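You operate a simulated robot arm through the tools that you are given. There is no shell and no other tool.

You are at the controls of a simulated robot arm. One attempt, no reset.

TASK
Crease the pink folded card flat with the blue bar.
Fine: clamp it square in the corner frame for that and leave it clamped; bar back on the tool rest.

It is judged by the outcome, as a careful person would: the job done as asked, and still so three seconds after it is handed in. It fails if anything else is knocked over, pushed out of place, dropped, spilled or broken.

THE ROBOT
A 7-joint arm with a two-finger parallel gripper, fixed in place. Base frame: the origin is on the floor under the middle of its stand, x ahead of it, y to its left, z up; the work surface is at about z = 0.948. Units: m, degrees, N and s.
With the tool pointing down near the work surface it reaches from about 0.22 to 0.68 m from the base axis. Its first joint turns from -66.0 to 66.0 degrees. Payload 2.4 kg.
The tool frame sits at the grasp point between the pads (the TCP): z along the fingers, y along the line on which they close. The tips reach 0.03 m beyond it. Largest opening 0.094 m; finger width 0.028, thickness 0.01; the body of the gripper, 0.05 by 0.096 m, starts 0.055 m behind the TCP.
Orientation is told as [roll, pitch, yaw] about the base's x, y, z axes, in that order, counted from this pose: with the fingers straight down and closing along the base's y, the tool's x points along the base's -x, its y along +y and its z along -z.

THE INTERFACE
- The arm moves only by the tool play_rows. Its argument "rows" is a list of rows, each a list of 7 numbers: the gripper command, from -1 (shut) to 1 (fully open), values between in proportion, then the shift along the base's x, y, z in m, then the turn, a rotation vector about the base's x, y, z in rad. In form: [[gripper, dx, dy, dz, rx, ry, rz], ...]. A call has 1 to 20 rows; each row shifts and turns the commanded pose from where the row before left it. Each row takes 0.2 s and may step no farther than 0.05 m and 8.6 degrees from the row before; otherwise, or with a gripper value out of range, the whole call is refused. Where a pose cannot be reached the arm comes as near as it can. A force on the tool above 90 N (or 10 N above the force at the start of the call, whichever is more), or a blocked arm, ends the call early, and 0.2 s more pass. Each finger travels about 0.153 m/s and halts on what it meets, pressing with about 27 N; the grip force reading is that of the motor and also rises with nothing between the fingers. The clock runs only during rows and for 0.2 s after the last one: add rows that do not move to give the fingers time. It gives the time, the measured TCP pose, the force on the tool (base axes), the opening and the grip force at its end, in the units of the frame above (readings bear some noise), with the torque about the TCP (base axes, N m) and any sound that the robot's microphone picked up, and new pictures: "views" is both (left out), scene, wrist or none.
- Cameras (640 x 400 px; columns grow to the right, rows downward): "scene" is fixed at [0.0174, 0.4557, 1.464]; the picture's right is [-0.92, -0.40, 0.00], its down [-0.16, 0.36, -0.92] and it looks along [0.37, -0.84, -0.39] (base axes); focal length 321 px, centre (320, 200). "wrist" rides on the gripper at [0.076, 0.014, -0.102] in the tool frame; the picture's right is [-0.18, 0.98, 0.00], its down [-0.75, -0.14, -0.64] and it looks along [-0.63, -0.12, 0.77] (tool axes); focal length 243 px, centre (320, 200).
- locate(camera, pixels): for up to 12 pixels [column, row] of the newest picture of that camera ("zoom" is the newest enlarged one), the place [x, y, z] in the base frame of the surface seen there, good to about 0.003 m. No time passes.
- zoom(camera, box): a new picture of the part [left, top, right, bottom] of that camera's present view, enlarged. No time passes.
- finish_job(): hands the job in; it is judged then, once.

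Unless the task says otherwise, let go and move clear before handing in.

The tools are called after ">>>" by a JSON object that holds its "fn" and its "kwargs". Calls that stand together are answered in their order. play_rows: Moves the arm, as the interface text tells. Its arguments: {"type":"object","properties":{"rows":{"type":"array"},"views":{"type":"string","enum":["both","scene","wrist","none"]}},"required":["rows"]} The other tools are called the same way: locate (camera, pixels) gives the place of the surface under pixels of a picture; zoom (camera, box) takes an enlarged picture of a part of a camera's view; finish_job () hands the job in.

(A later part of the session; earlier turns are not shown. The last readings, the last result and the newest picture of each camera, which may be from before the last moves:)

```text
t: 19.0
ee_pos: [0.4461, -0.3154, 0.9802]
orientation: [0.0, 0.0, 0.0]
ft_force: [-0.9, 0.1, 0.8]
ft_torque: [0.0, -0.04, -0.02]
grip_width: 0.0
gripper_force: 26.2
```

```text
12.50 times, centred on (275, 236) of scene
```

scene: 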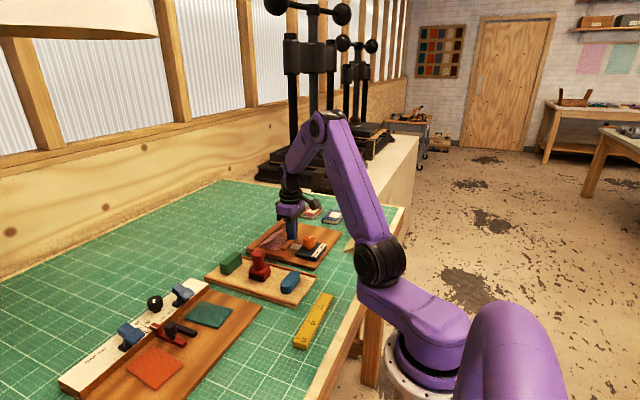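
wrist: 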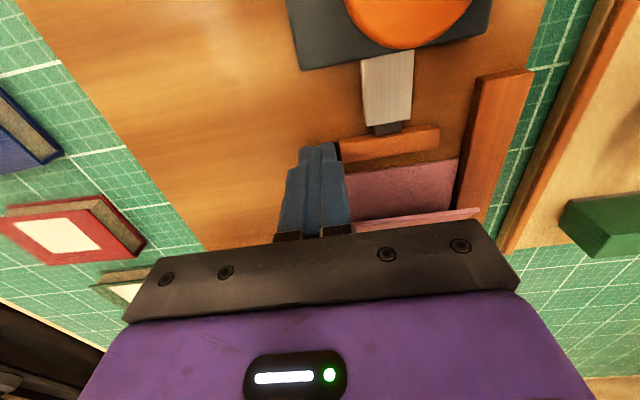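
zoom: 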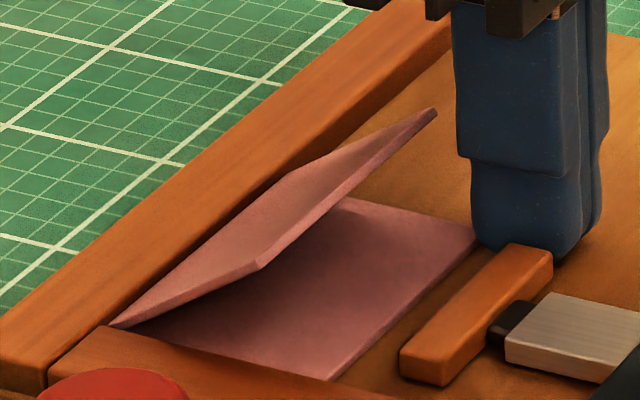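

The leaf slope now gives about 0.8° of skew and the force is only −0.9 N. I'll go 1.5 mm more in small steps.

>>> {"fn": "play_rows", "kwargs": {"rows": [[-1, 0.001, 0, 0, 0, 0, 0], [-1, 0.0005, 0, 0, 0, 0, 0], [-1, 0, 0, 0, 0, 0, 0]], "views": "wrist"}}

>>> {"fn": "zoom", "kwargs": {"camera": "wrist", "box": [320, 120, 480, 220]}}

>>> {"fn": "zoom", "kwargs": {"camera": "scene", "box": [250, 220, 300, 252]}}

```text
t: 19.8
ee_pos: [0.4478, -0.3154, 0.9808]
orientation: [0.0, 0.2, 0.0]
ft_force: [-0.1, -0.2, -0.7]
ft_torque: [-0.01, 0.03, -0.01]
grip_width: 0.0001
gripper_force: 27.2
```

wrist: 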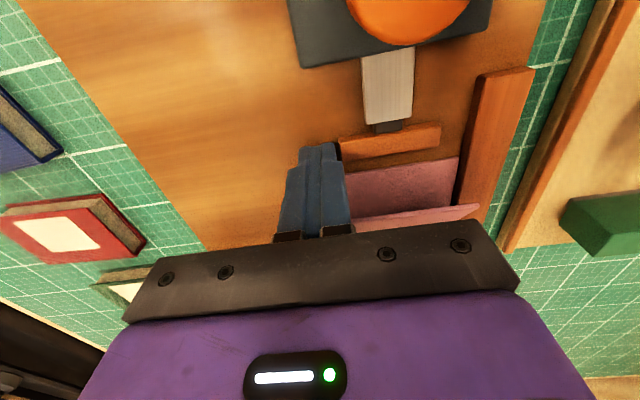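

```text
4.00 times, centred on (400, 170) of wrist
```

zoom: 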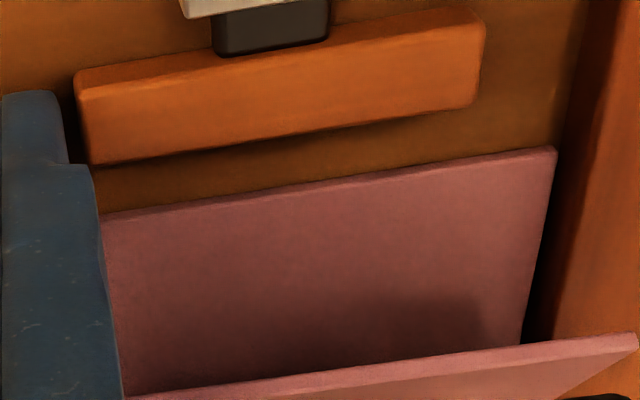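

```text
12.50 times, centred on (275, 236) of scene
```

zoom: 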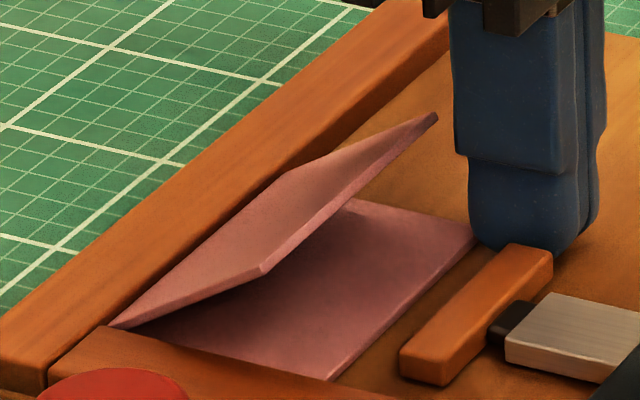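

The leaf is now within about 0.6° of parallel and seems to have reached the back fence. I'll retreat and look again from above.

>>> {"fn": "play_rows", "kwargs": {"rows": [[-1, -0.007, 0, 0, 0, 0, 0], [-1, -0.0115, -0.002, 0, 0, 0, 0], [-1, 0, 0, 0.035, 0, 0, 0], [-1, 0, 0, 0.035, 0, 0, 0], [-1, 0, 0, 0.035, 0, 0, 0], [0.5, -0.02, 0.033, 0, 0, 0, 0], [1, -0.02, 0.033, 0, 0, 0, 0], [1, 0, 0, 0, 0, 0, 0], [1, 0, 0, 0, 0, 0, 0]], "views": "wrist"}}

>>> {"fn": "zoom", "kwargs": {"camera": "wrist", "box": [270, 145, 374, 210]}}

>>> {"fn": "locate", "kwargs": {"camera": "zoom", "pixels": [[60, 175], [220, 150], [395, 125], [485, 108], [100, 330], [300, 300], [490, 275], [492, 245], [505, 355], [520, 370], [160, 395], [500, 180]]}}

```text
t: 21.8
ee_pos: [0.3893, -0.2524, 1.0844]
orientation: [0.1, 0.0, 0.1]
ft_force: [0.8, 0.3, 0.4]
ft_torque: [0.03, 0.01, 0.02]
grip_width: 0.0939
gripper_force: 0.1
```

wrist: 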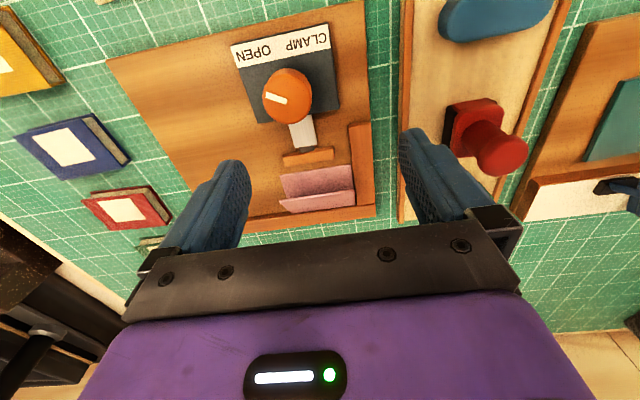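

```text
6.15 times, centred on (322, 178) of wrist
```

zoom: 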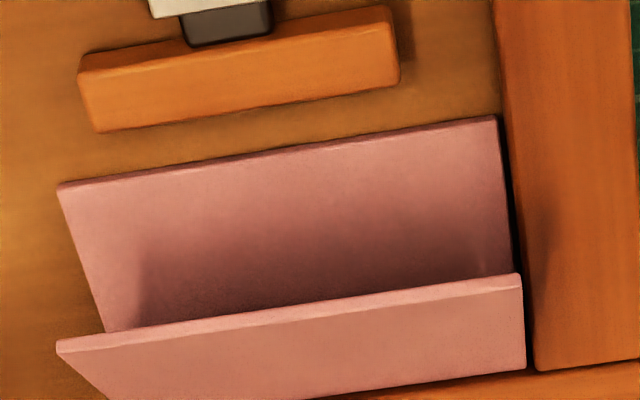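

```text
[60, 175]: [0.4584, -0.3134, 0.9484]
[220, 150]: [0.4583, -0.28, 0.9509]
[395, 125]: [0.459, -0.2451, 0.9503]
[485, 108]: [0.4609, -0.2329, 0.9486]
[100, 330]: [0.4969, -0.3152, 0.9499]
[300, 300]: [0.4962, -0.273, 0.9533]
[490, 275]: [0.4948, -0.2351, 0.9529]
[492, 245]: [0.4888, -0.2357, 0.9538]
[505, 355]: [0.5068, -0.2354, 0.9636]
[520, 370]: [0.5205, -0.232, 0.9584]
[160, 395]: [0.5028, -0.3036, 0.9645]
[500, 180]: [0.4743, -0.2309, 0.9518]
```

The leaf edge is now parallel to the jaw, with only a 1–2 mm even gap to the side fence. I'll give it a gentle +y nudge close to the fold, at x ≈ 0.499 where the flap is low, so the card doesn't tip.

>>> {"fn": "play_rows", "kwargs": {"rows": [[-1, 0.027, -0.0234, 0, 0, 0, 0], [-1, 0.027, -0.0234, 0, 0, 0, 0], [-1, 0.027, -0.0234, 0, 0, 0, 0], [-1, 0.028, -0.0233, 0, 0, 0, 0], [-1, 0, 0, -0.035, 0, 0, 0], [-1, 0, 0, -0.035, 0, 0, 0], [-1, 0, 0, -0.025, 0, 0, 0], [-1, 0, 0, -0.01, 0, 0, 0], [-1, 0, 0.008, 0, 0, 0, 0], [-1, 0, 0.007, 0, 0, 0, 0], [-1, 0, 0.004, 0, 0, 0, 0], [-1, 0, 0.002, 0, 0, 0, 0], [-1, 0, 0, 0, 0, 0, 0]]}}

>>> {"fn": "zoom", "kwargs": {"camera": "wrist", "box": [320, 40, 520, 165]}}

>>> {"fn": "zoom", "kwargs": {"camera": "scene", "box": [250, 220, 300, 252]}}

```text
t: 24.6
ee_pos: [0.5001, -0.324, 0.9815]
orientation: [-0.1, 0.0, 0.0]
ft_force: [-0.4, 0.2, -0.5]
ft_torque: [0.0, -0.01, 0.0]
grip_width: 0.0001
gripper_force: 26.7
```

scene: 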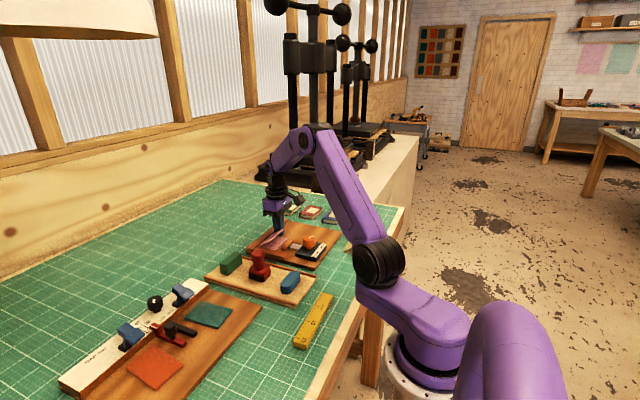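
wrist: 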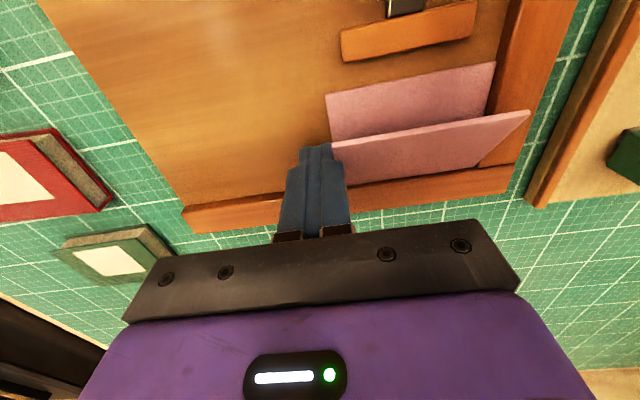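

```text
3.20 times, centred on (420, 102) of wrist
```

zoom: 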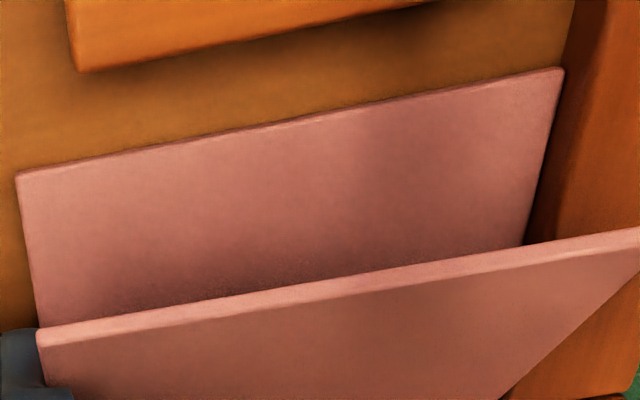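

```text
12.50 times, centred on (275, 236) of scene
```

zoom: 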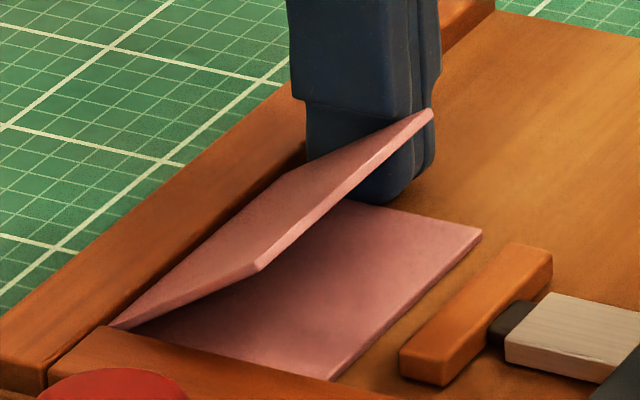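

The leaf is parallel within about 0.3°, and the finger is at the card's −y edge without measurable force. I'll nudge 1.5 mm more and then check for tipping.

>>> {"fn": "play_rows", "kwargs": {"rows": [[-1, 0, 0.001, 0, 0, 0, 0], [-1, 0, 0.0005, 0, 0, 0, 0], [-1, 0, 0, 0, 0, 0, 0]]}}

>>> {"fn": "zoom", "kwargs": {"camera": "wrist", "box": [320, 40, 520, 165]}}

>>> {"fn": "zoom", "kwargs": {"camera": "scene", "box": [250, 220, 300, 252]}}

```text
t: 25.4
ee_pos: [0.4974, -0.3234, 0.981]
orientation: [-0.1, 0.0, 0.0]
ft_force: [0.1, -2.7, 0.7]
ft_torque: [-0.03, -0.01, 0.04]
grip_width: 0.0
gripper_force: 27.2
```

scene: 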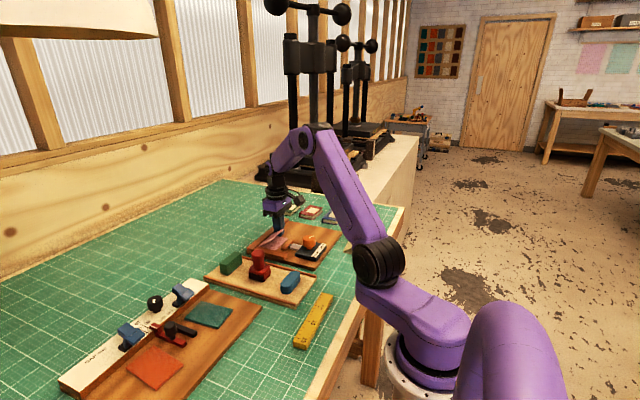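
wrist: 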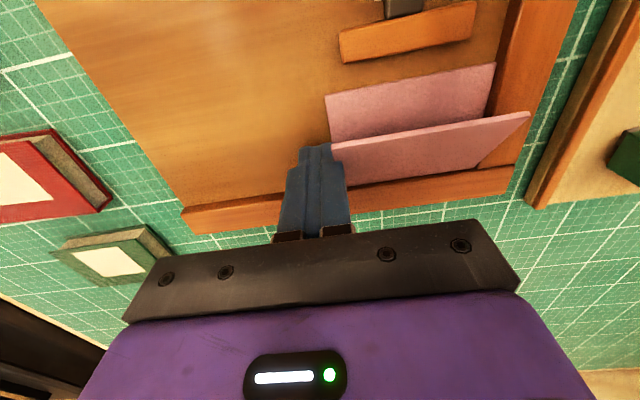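

```text
3.20 times, centred on (420, 102) of wrist
```

zoom: 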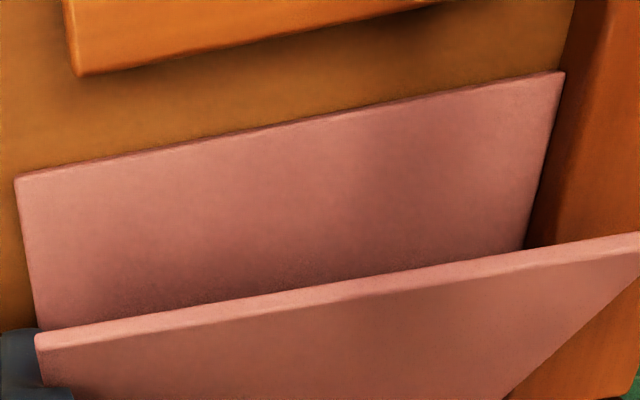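

```text
12.50 times, centred on (275, 236) of scene
```

zoom: 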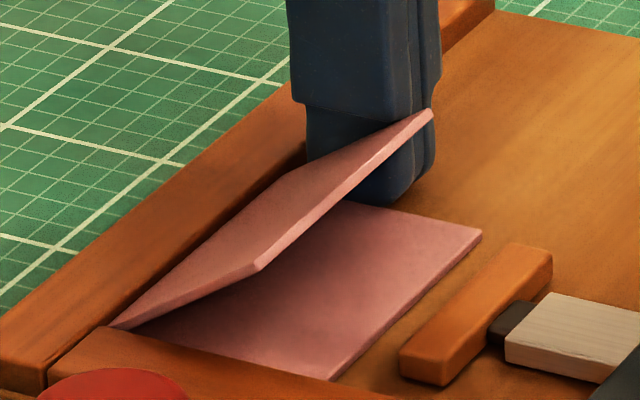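

The force of −2.7 N in y with no card movement shows the card is seated on the side fence and still flat. I'll back away, rise, and go look at the knob from above.

>>> {"fn": "play_rows", "kwargs": {"rows": [[-1, 0, -0.003, 0, 0, 0, 0], [-1, 0, -0.009, 0, 0, 0, 0], [-1, 0, 0, 0.04, 0, 0, 0], [-1, 0, 0, 0.04, 0, 0, 0], [-1, 0, 0, 0.04, 0, 0, 0], [-1, -0.0388, 0.0159, 0, 0, 0, 0], [0, -0.0388, 0.0159, 0, 0, 0, 0], [1, -0.0388, 0.0159, 0, 0, 0, 0], [1, -0.0388, 0.0159, 0, 0, 0, 0], [1, -0.0388, 0.0159, 0, 0, 0, 0], [1, 0, 0, 0, 0, 0, 0]]}}

>>> {"fn": "zoom", "kwargs": {"camera": "wrist", "box": [220, 60, 420, 185]}}

>>> {"fn": "zoom", "kwargs": {"camera": "scene", "box": [250, 220, 330, 270]}}

```text
t: 27.8
ee_pos: [0.3042, -0.2547, 1.1016]
orientation: [-0.1, -0.1, 0.0]
ft_force: [-0.4, -0.7, -0.4]
ft_torque: [0.0, 0.03, -0.01]
grip_width: 0.0941
gripper_force: 0.1
```

scene: 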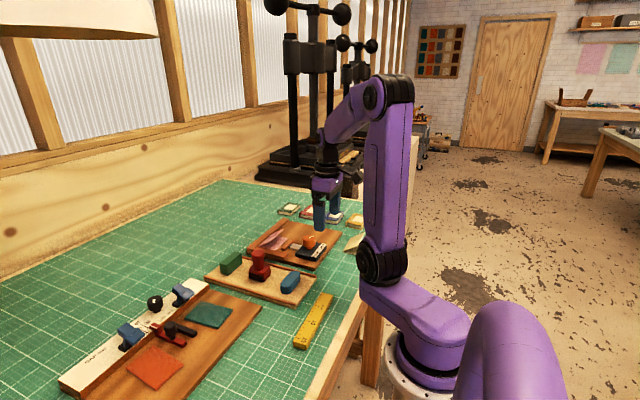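
wrist: 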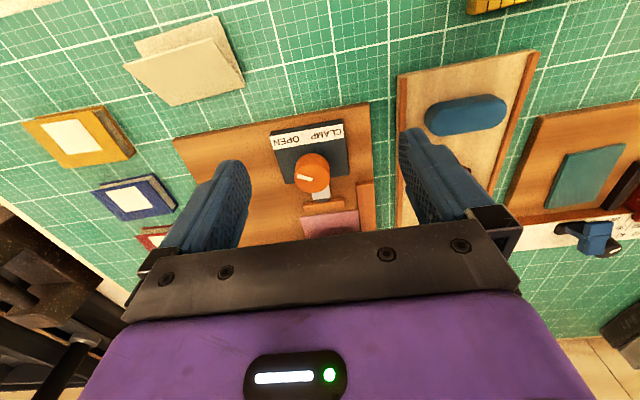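

```text
3.20 times, centred on (320, 122) of wrist
```

zoom: 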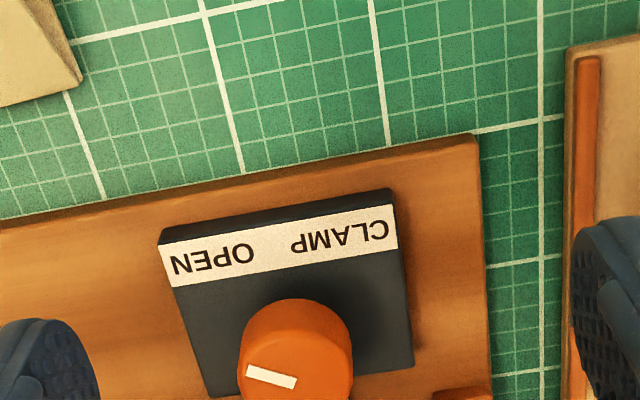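

```text
8.00 times, centred on (290, 245) of scene
```

zoom: 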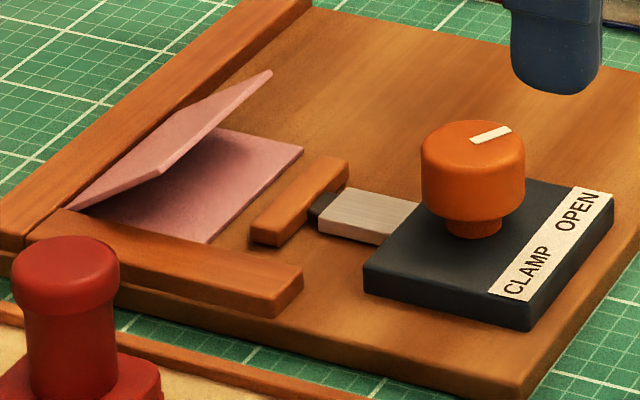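

The card sits square in the corner and the knob mark points toward OPEN. I'll measure the knob top rim to find its centre.

>>> {"fn": "locate", "kwargs": {"camera": "zoom", "pixels": [[473, 145], [427, 150], [519, 150], [473, 164], [473, 125], [475, 142], [508, 130], [423, 175], [522, 175], [473, 185], [500, 130], [445, 130]]}}

>>> {"fn": "zoom", "kwargs": {"camera": "wrist", "box": [260, 110, 372, 180]}}

```text
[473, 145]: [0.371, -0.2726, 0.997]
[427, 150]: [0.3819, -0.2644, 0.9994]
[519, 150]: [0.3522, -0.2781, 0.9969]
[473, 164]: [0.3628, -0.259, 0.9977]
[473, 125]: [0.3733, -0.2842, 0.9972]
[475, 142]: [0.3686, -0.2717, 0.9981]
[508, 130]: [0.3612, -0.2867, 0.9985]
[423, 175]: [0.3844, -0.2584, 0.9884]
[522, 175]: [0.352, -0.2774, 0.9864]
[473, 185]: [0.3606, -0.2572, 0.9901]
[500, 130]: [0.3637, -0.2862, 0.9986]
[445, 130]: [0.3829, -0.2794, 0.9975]
```

```text
5.71 times, centred on (316, 145) of wrist
```

zoom: 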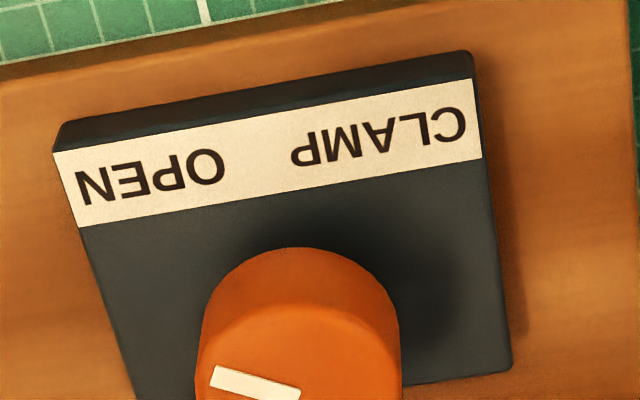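

The knob centre is at about (0.3675, −0.2715), top z ≈ 0.998, diameter about 0.035. I'll turn the tool to yaw +30° so there is room to turn clockwise, and hover above the knob.

>>> {"fn": "play_rows", "kwargs": {"rows": [[1, 0.0156, -0.0041, 0, 0, 0, 0.1309], [1, 0.0156, -0.0041, 0, 0, 0, 0.1309], [1, 0.0156, -0.0041, -0.015, 0, 0, 0.1309], [1, 0.0157, -0.0042, -0.02, 0, 0, 0.1309], [1, 0, 0, 0, 0, 0, 0]]}}

>>> {"fn": "zoom", "kwargs": {"camera": "scene", "box": [250, 200, 350, 262]}}

```text
t: 29.0
ee_pos: [0.3662, -0.2729, 1.0644]
orientation: [0.0, 0.0, 30.1]
ft_force: [-0.6, 0.4, -0.5]
ft_torque: [-0.03, -0.03, -0.02]
grip_width: 0.0942
gripper_force: 0.0
```

scene: 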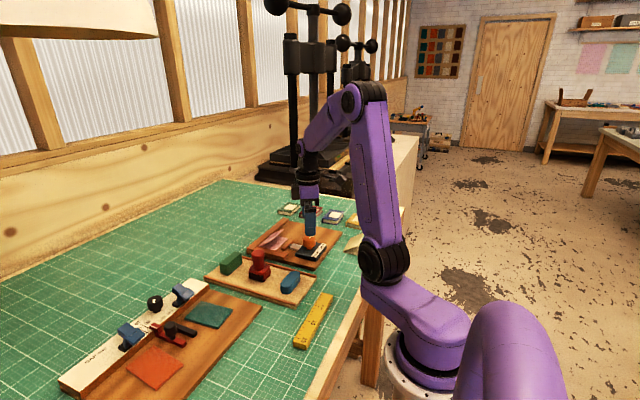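
wrist: 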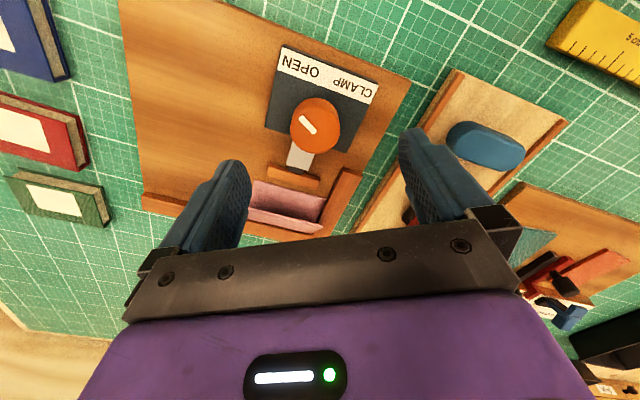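

```text
6.40 times, centred on (300, 231) of scene
```

zoom: 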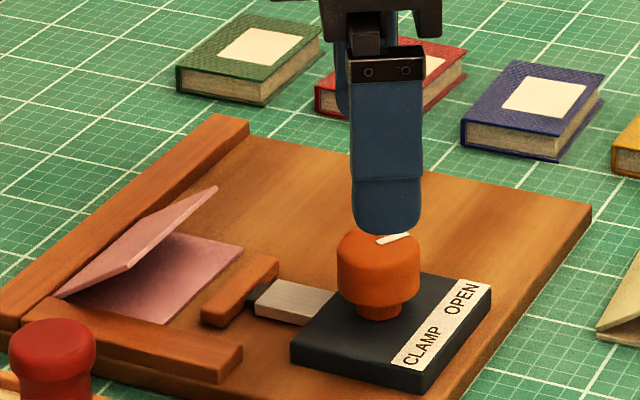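

The fingers straddle the knob with clearance. I'll descend to z ≈ 0.999 (tips about 5 mm above the box) and close on the knob.

>>> {"fn": "play_rows", "kwargs": {"rows": [[1, 0, 0, -0.025, 0, 0, 0], [1, 0, 0, -0.02, 0, 0, 0], [1, 0, 0, -0.0154, 0, 0, 0], [1, 0, 0, -0.005, 0, 0, 0], [1, 0, 0, 0, 0, 0, 0]], "views": "both"}}

>>> {"fn": "zoom", "kwargs": {"camera": "scene", "box": [270, 210, 340, 254]}}

```text
t: 30.2
ee_pos: [0.366, -0.2717, 0.9991]
orientation: [-0.1, 0.0, 29.9]
ft_force: [0.0, -0.8, -0.6]
ft_torque: [-0.01, 0.01, 0.01]
grip_width: 0.094
gripper_force: 0.1
```

scene: 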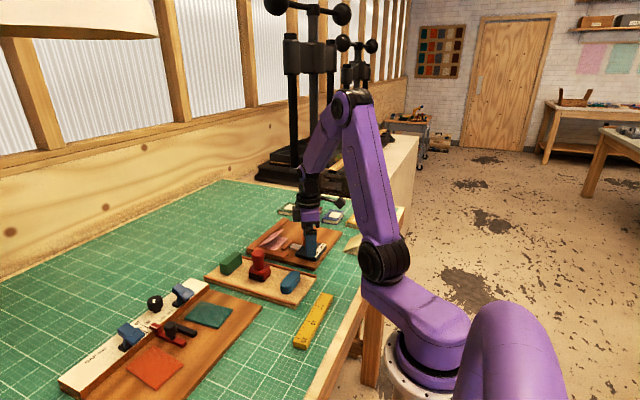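
wrist: 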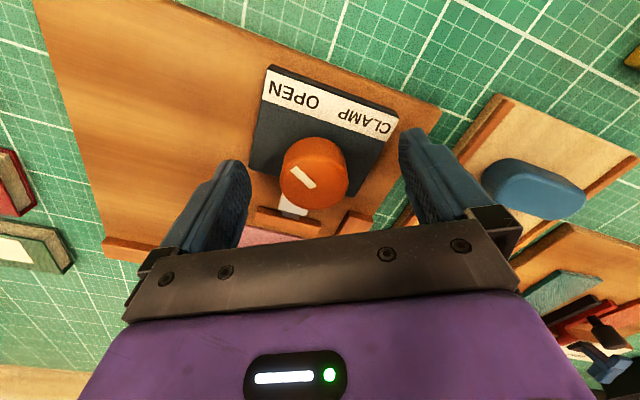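

```text
9.09 times, centred on (305, 232) of scene
```

zoom: 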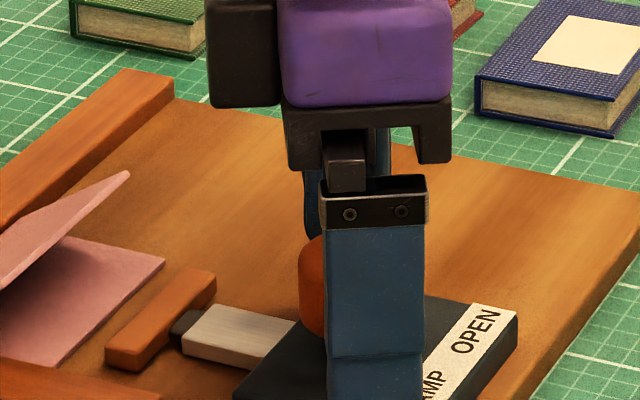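

The knob top is centred between the fingers, near (315,183) against the grasp point at (320,188). I'll close on it.

>>> {"fn": "play_rows", "kwargs": {"rows": [[0, 0, 0, 0, 0, 0, 0], [-0.4, 0, 0, 0, 0, 0, 0], [-1, 0, 0, 0, 0, 0, 0], [-1, 0, 0, 0, 0, 0, 0]], "views": "both"}}

```text
t: 31.2
ee_pos: [0.3684, -0.275, 0.9993]
orientation: [-0.5, -0.3, 29.8]
ft_force: [11.9, -23.3, -3.9]
ft_torque: [-0.48, -0.01, 0.0]
grip_width: 0.037
gripper_force: 44.8
```

scene: 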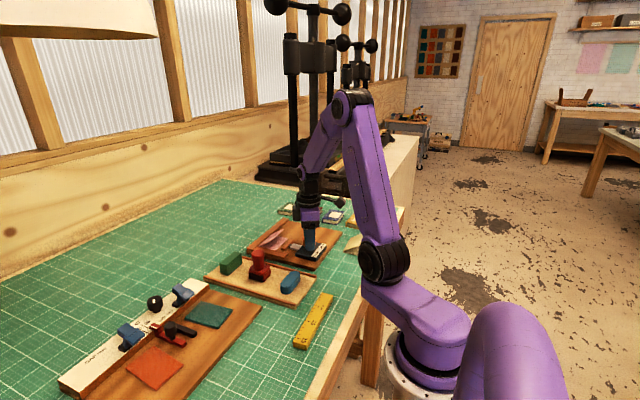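
wrist: 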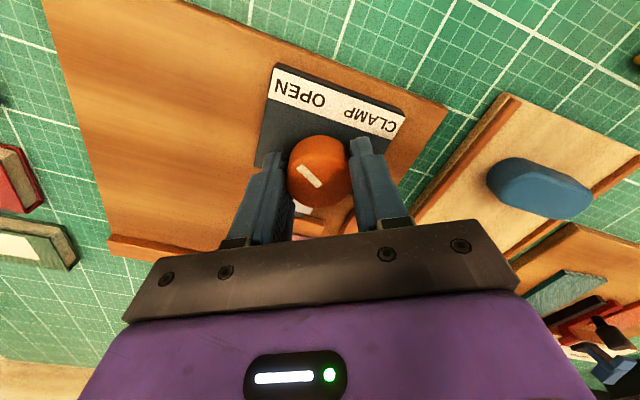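

The grip on the knob holds at 37 mm, but the arm was pulled about 3.5 mm, with a side force of (12, −23) N. I'll shift the command that way to relieve the force.

>>> {"fn": "play_rows", "kwargs": {"rows": [[-1, 0.001, -0.002, 0, 0, 0, 0], [-1, 0.0008, -0.0015, 0, 0, 0, 0], [-1, 0, 0, 0, 0, 0, 0]], "views": "none"}}

```text
t: 32.0
ee_pos: [0.3676, -0.2748, 0.9987]
orientation: [0.1, 0.0, 30.0]
ft_force: [1.0, -7.1, 11.0]
ft_torque: [-0.05, -0.4, 0.01]
grip_width: 0.0373
gripper_force: 45.2
```

The side force has mostly gone. I'll now turn the knob clockwise, first by about 30°, and watch torque, sound and the jaw.

>>> {"fn": "play_rows", "kwargs": {"rows": [[-1, 0, -0.001, 0.0005, 0, 0, -0.1], [-1, 0, 0, 0, 0, 0, -0.13], [-1, 0, 0, 0, 0, 0, -0.15], [-1, 0, 0, 0, 0, 0, -0.15], [-1, 0, 0, 0, 0, 0, 0]], "views": "both"}}

>>> {"fn": "zoom", "kwargs": {"camera": "scene", "box": [250, 220, 330, 270]}}

```text
t: 33.2
ee_pos: [0.3679, -0.2766, 0.9996]
orientation: [0.2, 0.1, -0.5]
ft_force: [3.1, -2.5, -22.9]
ft_torque: [-0.01, -0.69, 0.01]
grip_width: 0.0371
gripper_force: 45.6
```

scene: 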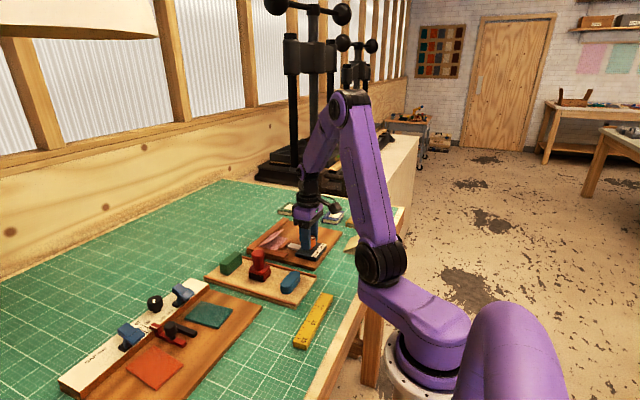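
wrist: 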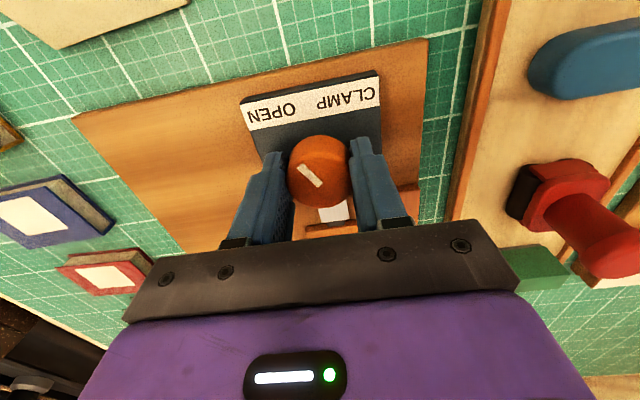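

```text
8.00 times, centred on (290, 245) of scene
```

zoom: 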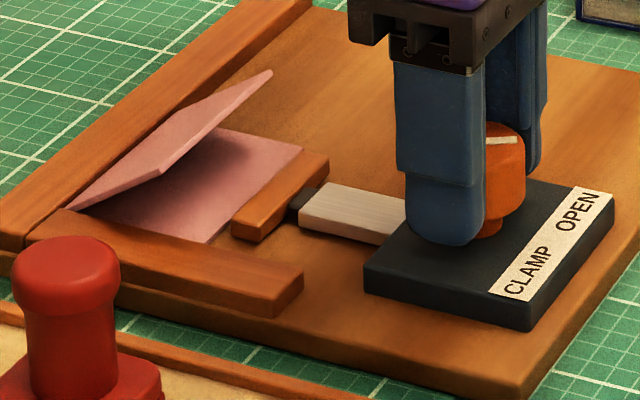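

The knob turns with the hand and the jaw has advanced toward the leaf. I'll continue about 30° more, easing the vertical pull.

>>> {"fn": "play_rows", "kwargs": {"rows": [[-1, 0, 0, -0.0003, 0, 0, -0.13], [-1, 0, 0, 0, 0, 0, -0.13], [-1, 0, 0, 0, 0, 0, -0.13], [-1, 0, 0, 0, 0, 0, -0.13], [-1, 0, 0, 0, 0, 0, 0]], "views": "both"}}

>>> {"fn": "zoom", "kwargs": {"camera": "scene", "box": [250, 220, 330, 270]}}

```text
t: 34.4
ee_pos: [0.3682, -0.2749, 1.0001]
orientation: [0.2, 0.2, -30.3]
ft_force: [2.1, 9.1, -20.1]
ft_torque: [0.48, 0.52, 0.02]
grip_width: 0.0374
gripper_force: 45.2
```

scene: 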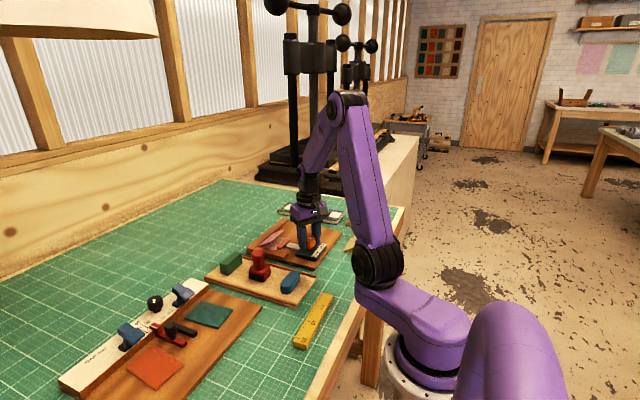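
wrist: 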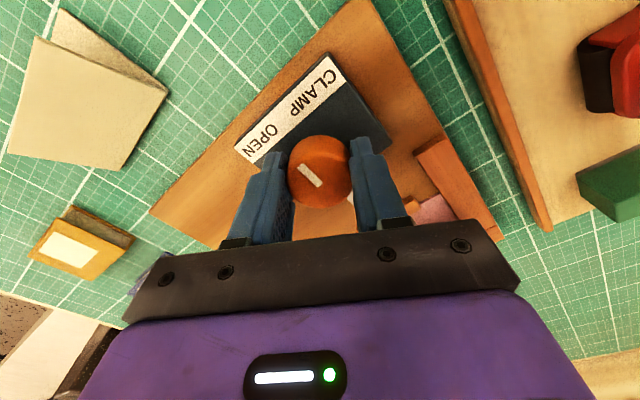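

```text
8.00 times, centred on (290, 245) of scene
```

zoom: 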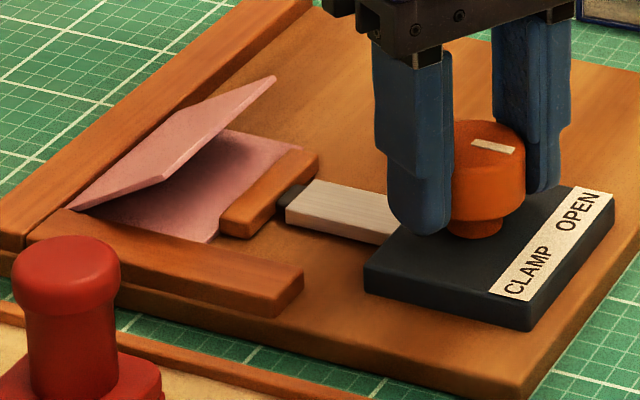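

The jaw is now at the leaf's front edge and torque is still small. I'll continue in smaller steps while watching the torque.

>>> {"fn": "play_rows", "kwargs": {"rows": [[-1, 0, 0, -0.0003, 0, 0, -0.1], [-1, 0, 0, 0, 0, 0, -0.1], [-1, 0, 0, 0, 0, 0, -0.1], [-1, 0, 0, 0, 0, 0, 0]], "views": "both"}}

>>> {"fn": "zoom", "kwargs": {"camera": "scene", "box": [250, 220, 330, 270]}}

```text
t: 35.4
ee_pos: [0.3689, -0.2756, 0.9989]
orientation: [0.1, 0.2, -47.4]
ft_force: [-0.8, 19.3, -8.7]
ft_torque: [0.28, -0.13, 0.03]
grip_width: 0.0372
gripper_force: 45.2
```

scene: 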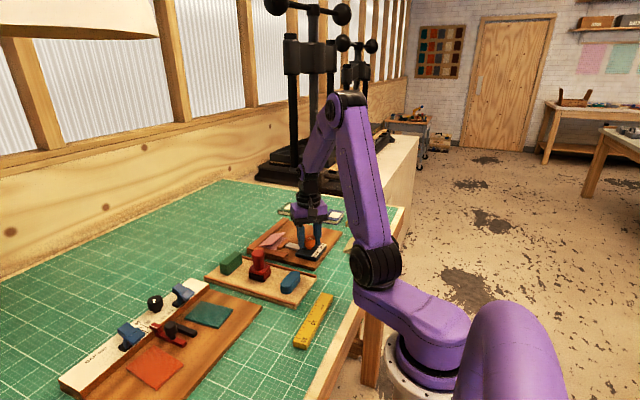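
wrist: 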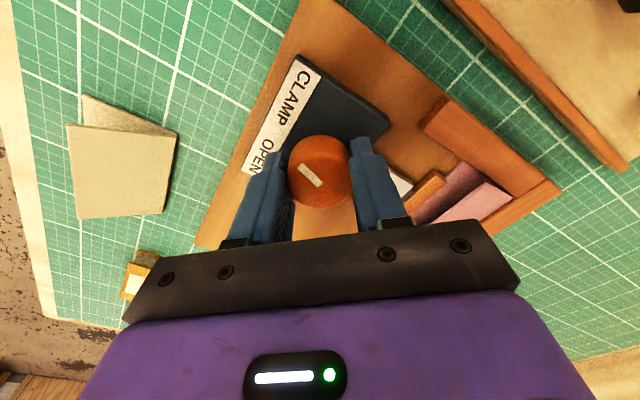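

```text
8.00 times, centred on (290, 245) of scene
```

zoom: 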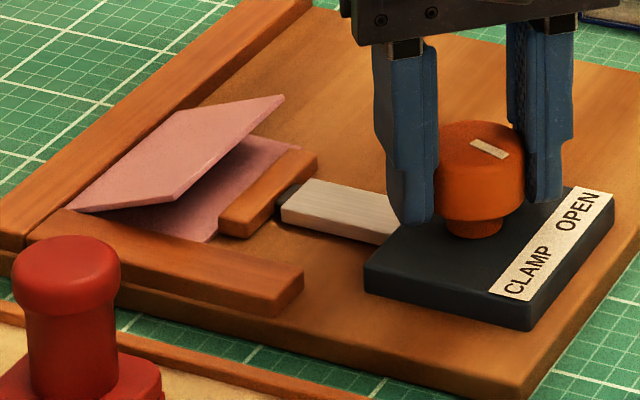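

The jaw has stopped against the leaf, and the flap has dropped slightly, with its tip near (284,97) in the zoom. I'll look closely before turning further.

>>> {"fn": "zoom", "kwargs": {"camera": "scene", "box": [250, 222, 300, 254]}}

>>> {"fn": "zoom", "kwargs": {"camera": "wrist", "box": [370, 90, 570, 230]}}

```text
12.50 times, centred on (275, 238) of scene
```

zoom: 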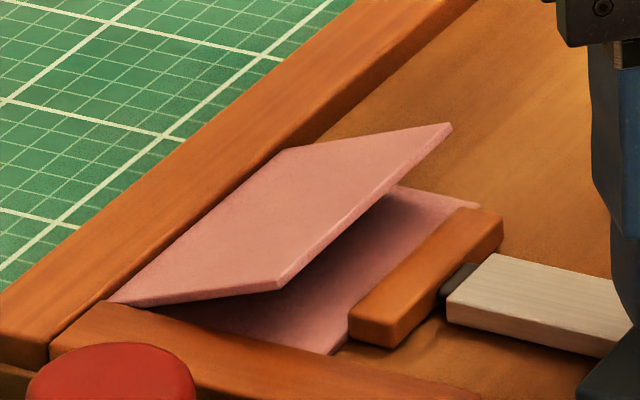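

```text
2.86 times, centred on (470, 160) of wrist
```

zoom: 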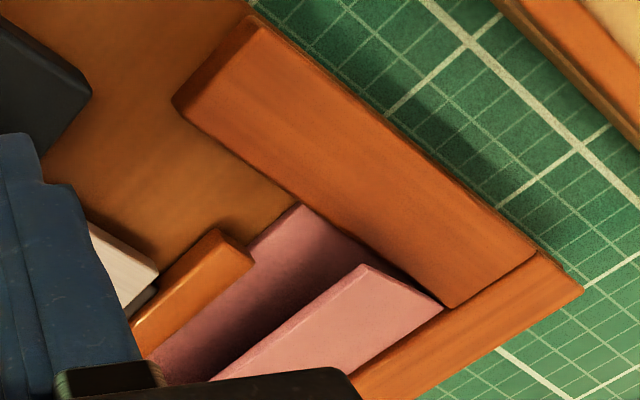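

The card looks square and snug between the jaw and the back fence. The knob has turned 77°, so I'll continue toward CLAMP in small steps.

>>> {"fn": "play_rows", "kwargs": {"rows": [[-1, 0, 0.001, 0, 0, 0, -0.07], [-1, 0, 0.0005, 0, 0, 0, -0.07], [-1, 0, 0, 0, 0, 0, -0.07], [-1, 0, 0, 0, 0, 0, 0]], "views": "both"}}

>>> {"fn": "zoom", "kwargs": {"camera": "scene", "box": [250, 220, 330, 270]}}

```text
t: 36.4
ee_pos: [0.3697, -0.275, 1.0002]
orientation: [0.0, 0.0, -59.5]
ft_force: [-2.4, 12.0, -11.6]
ft_torque: [0.33, 0.19, -0.01]
grip_width: 0.0376
gripper_force: 45.3
```

scene: 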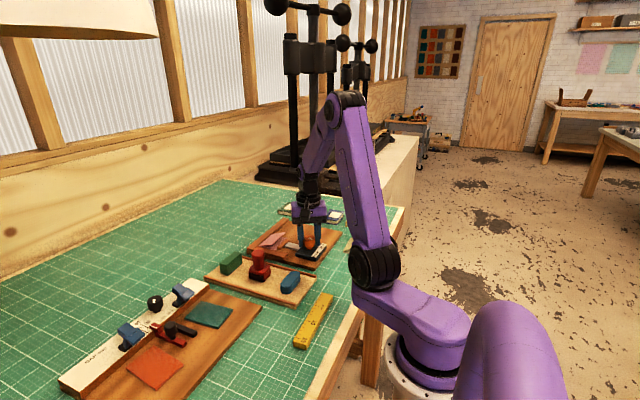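
wrist: 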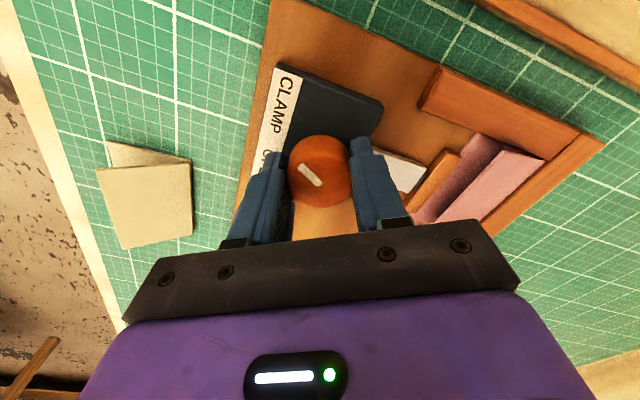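

```text
8.00 times, centred on (290, 245) of scene
```

zoom: 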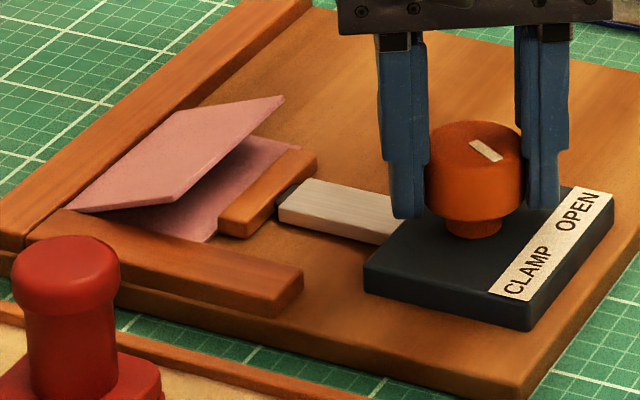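

The knob has turned about 90° with no stop or torque yet, and the mark is heading toward CLAMP. I'll continue gently until it stops or lines up.

>>> {"fn": "play_rows", "kwargs": {"rows": [[-1, 0, 0.0005, -0.0002, 0, 0, -0.08], [-1, 0, 0, 0, 0, 0, -0.08], [-1, 0, 0, 0, 0, 0, -0.08], [-1, 0, 0, 0, 0, 0, 0]], "views": "both"}}

>>> {"fn": "zoom", "kwargs": {"camera": "scene", "box": [250, 220, 330, 270]}}

```text
t: 37.4
ee_pos: [0.3701, -0.2743, 0.9997]
orientation: [0.0, -0.1, -73.1]
ft_force: [-4.8, 2.0, -3.3]
ft_torque: [0.58, 0.44, 0.03]
grip_width: 0.0371
gripper_force: 45.0
```

scene: 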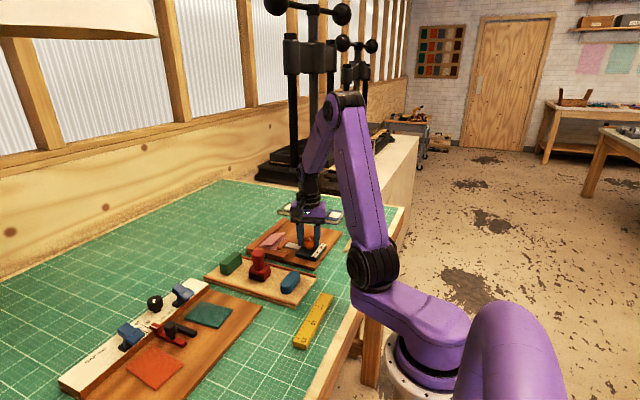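
wrist: 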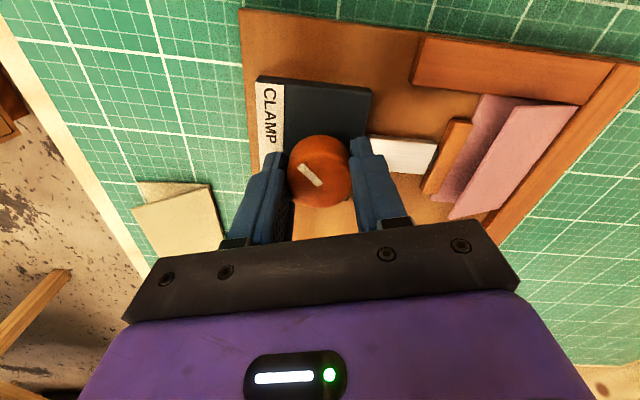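

```text
8.00 times, centred on (290, 245) of scene
```

zoom: 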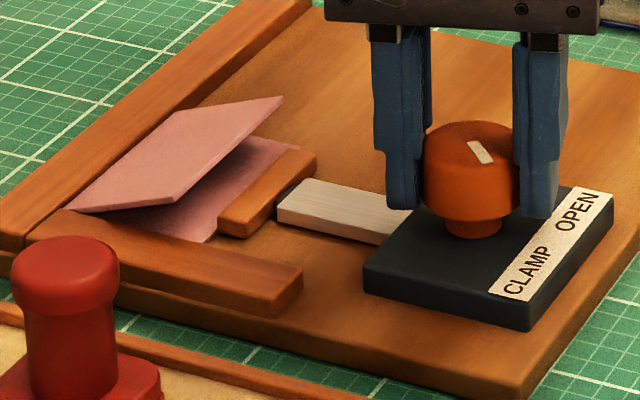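

The knob is still following the hand freely, with the mark fixed between the fingers at (310,175). I'll turn further until resistance shows.

>>> {"fn": "play_rows", "kwargs": {"rows": [[-1, 0, 0, 0, 0, 0, -0.08], [-1, 0, 0, 0, 0, 0, -0.08], [-1, 0, 0, 0, 0, 0, -0.08], [-1, 0, 0, 0, 0, 0, 0]], "views": "both"}}

>>> {"fn": "zoom", "kwargs": {"camera": "scene", "box": [250, 220, 330, 270]}}

```text
t: 38.4
ee_pos: [0.3685, -0.2752, 0.9998]
orientation: [0.1, -0.2, -87.0]
ft_force: [-6.5, -1.4, -0.1]
ft_torque: [-0.68, 0.17, -0.02]
grip_width: 0.0373
gripper_force: 45.6
```

scene: 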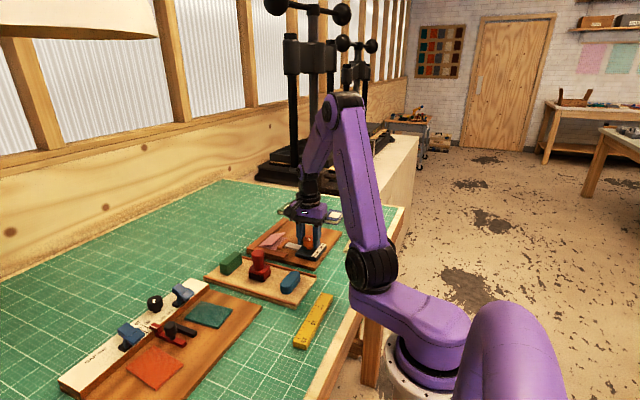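
wrist: 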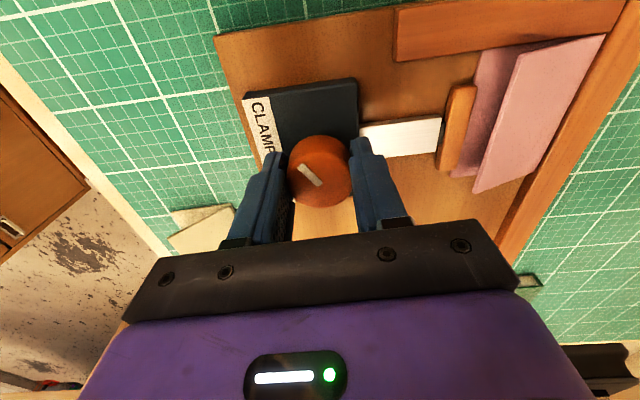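

```text
8.00 times, centred on (290, 245) of scene
```

zoom: 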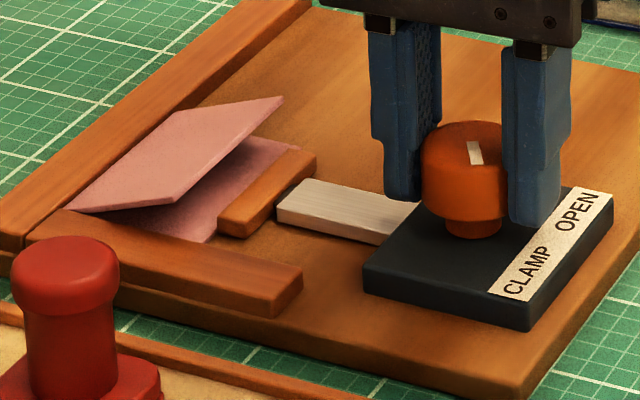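

The knob has turned about 117° and the mark is close to symmetric with the OPEN position. I'll go about 10° more and check whether it starts to slip or stop.

>>> {"fn": "play_rows", "kwargs": {"rows": [[-1, 0, 0, 0, 0, 0, -0.06], [-1, 0, 0, 0, 0, 0, -0.06], [-1, 0, 0, 0, 0, 0, -0.06], [-1, 0, 0, 0, 0, 0, 0]], "views": "both"}}

>>> {"fn": "zoom", "kwargs": {"camera": "scene", "box": [250, 220, 330, 270]}}

>>> {"fn": "zoom", "kwargs": {"camera": "wrist", "box": [240, 90, 400, 220]}}

```text
t: 39.4
ee_pos: [0.3692, -0.2745, 1.0004]
orientation: [0.1, 0.0, -97.2]
ft_force: [-2.1, 0.0, 7.5]
ft_torque: [0.03, 0.09, 0.59]
grip_width: 0.0375
gripper_force: 44.5
```

scene: 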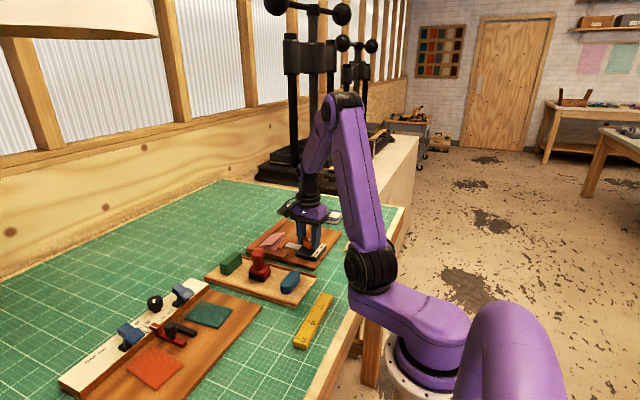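
wrist: 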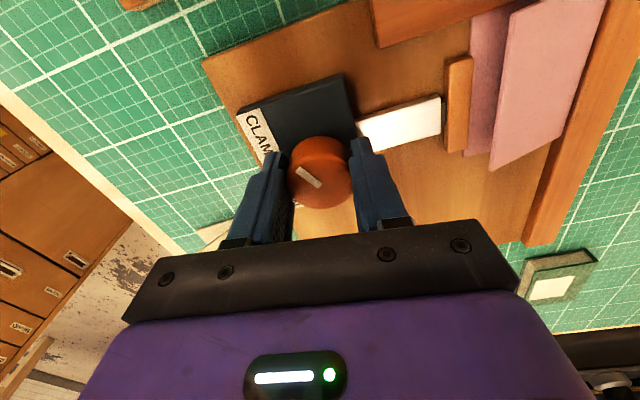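

```text
8.00 times, centred on (290, 245) of scene
```

zoom: 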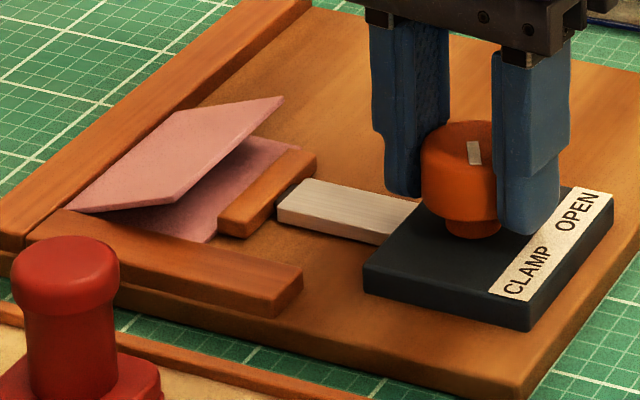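

```text
3.08 times, centred on (320, 155) of wrist
```

zoom: 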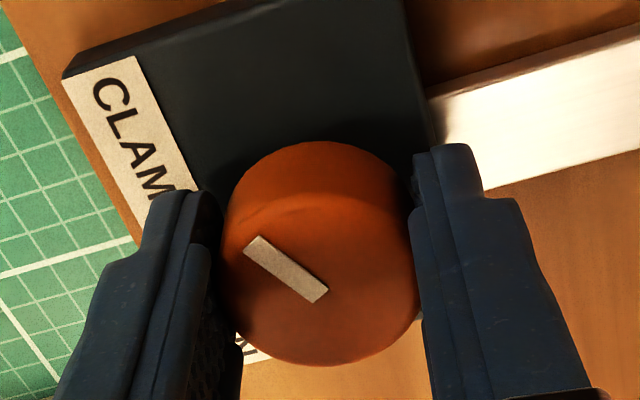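

The torque about z rose to 0.59 N·m and the mark stopped turning, so the knob is at its CLAMP stop after about 120°. I'll relieve the twist, open the fingers and rise straight up.

>>> {"fn": "play_rows", "kwargs": {"rows": [[-1, 0, 0, 0, 0, 0, 0.06], [-1, 0, 0, 0, 0, 0, 0], [0, 0, 0, 0, 0, 0, 0], [0.8, 0, 0, 0, 0, 0, 0], [1, 0, 0, 0, 0, 0, 0], [1, 0, 0, 0.03, 0, 0, 0], [1, 0, 0, 0.04, 0, 0, 0], [1, 0, 0, 0.04, 0, 0, 0], [1, 0, 0, 0, 0, 0, 0]], "views": "both"}}

>>> {"fn": "zoom", "kwargs": {"camera": "scene", "box": [250, 220, 330, 270]}}

>>> {"fn": "zoom", "kwargs": {"camera": "wrist", "box": [230, 20, 600, 230]}}

```text
t: 41.4
ee_pos: [0.3686, -0.2745, 1.1106]
orientation: [0.0, 0.0, -93.7]
ft_force: [-0.1, 0.3, 0.5]
ft_torque: [-0.03, -0.02, 0.0]
grip_width: 0.0939
gripper_force: 0.0
```

scene: 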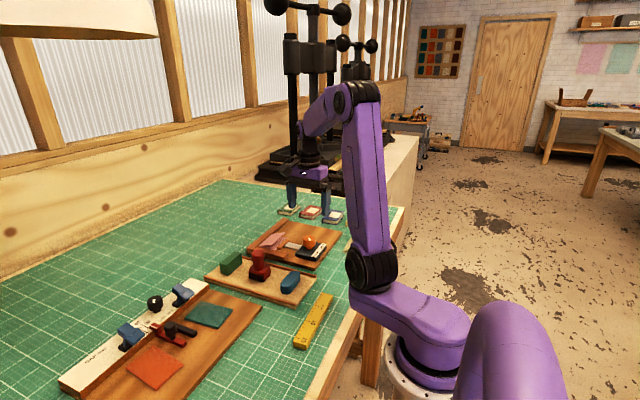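
wrist: 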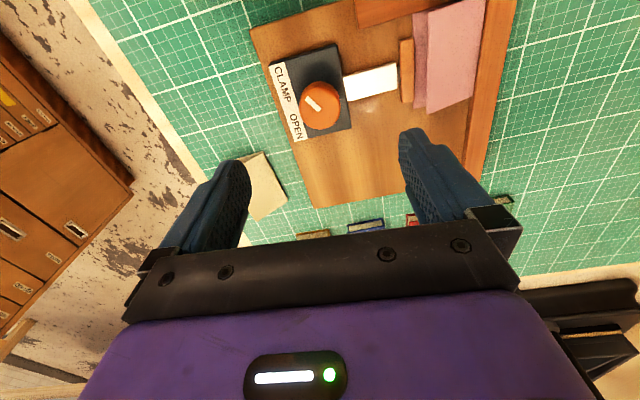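

```text
8.00 times, centred on (290, 245) of scene
```

zoom: 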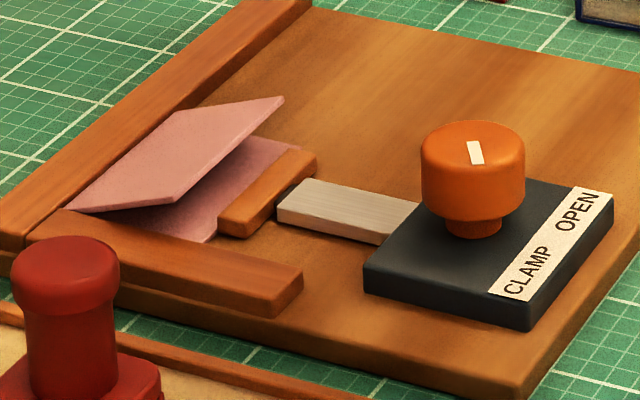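

```text
1.73 times, centred on (415, 125) of wrist
```

zoom: 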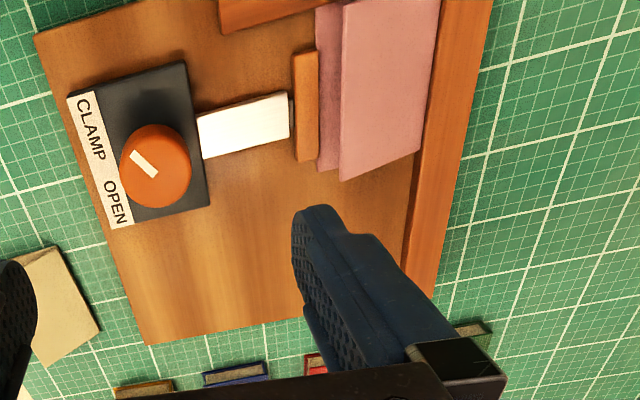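

The knob mark now points toward CLAMP and the card stays square in the corner. Next is the blue bar, so I'll enlarge and measure it.

>>> {"fn": "zoom", "kwargs": {"camera": "scene", "box": [250, 255, 330, 305]}}

>>> {"fn": "locate", "kwargs": {"camera": "zoom", "pixels": [[320, 190], [270, 190], [360, 140], [310, 165], [330, 215], [285, 215], [370, 155], [300, 245], [345, 140], [390, 150], [330, 260], [250, 220]]}}

```text
8.00 times, centred on (290, 280) of scene
```

zoom: 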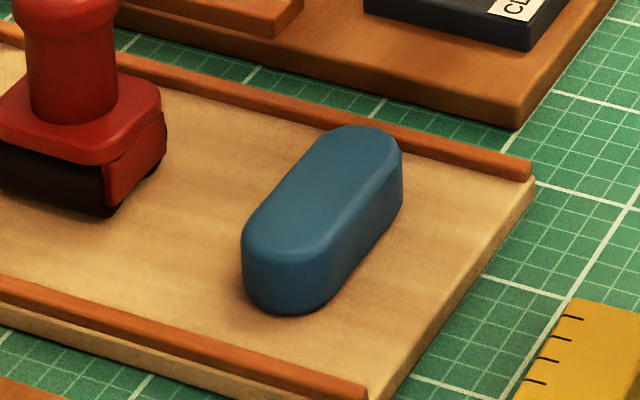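

```text
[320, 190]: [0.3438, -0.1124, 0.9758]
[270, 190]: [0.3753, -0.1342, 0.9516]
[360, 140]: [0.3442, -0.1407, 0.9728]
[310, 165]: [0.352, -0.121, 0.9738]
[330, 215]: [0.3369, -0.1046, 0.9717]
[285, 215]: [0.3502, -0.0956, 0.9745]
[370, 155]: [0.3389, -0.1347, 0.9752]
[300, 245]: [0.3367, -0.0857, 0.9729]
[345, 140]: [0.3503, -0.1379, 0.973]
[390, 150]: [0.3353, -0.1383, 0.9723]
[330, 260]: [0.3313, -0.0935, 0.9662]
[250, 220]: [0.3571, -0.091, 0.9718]
```

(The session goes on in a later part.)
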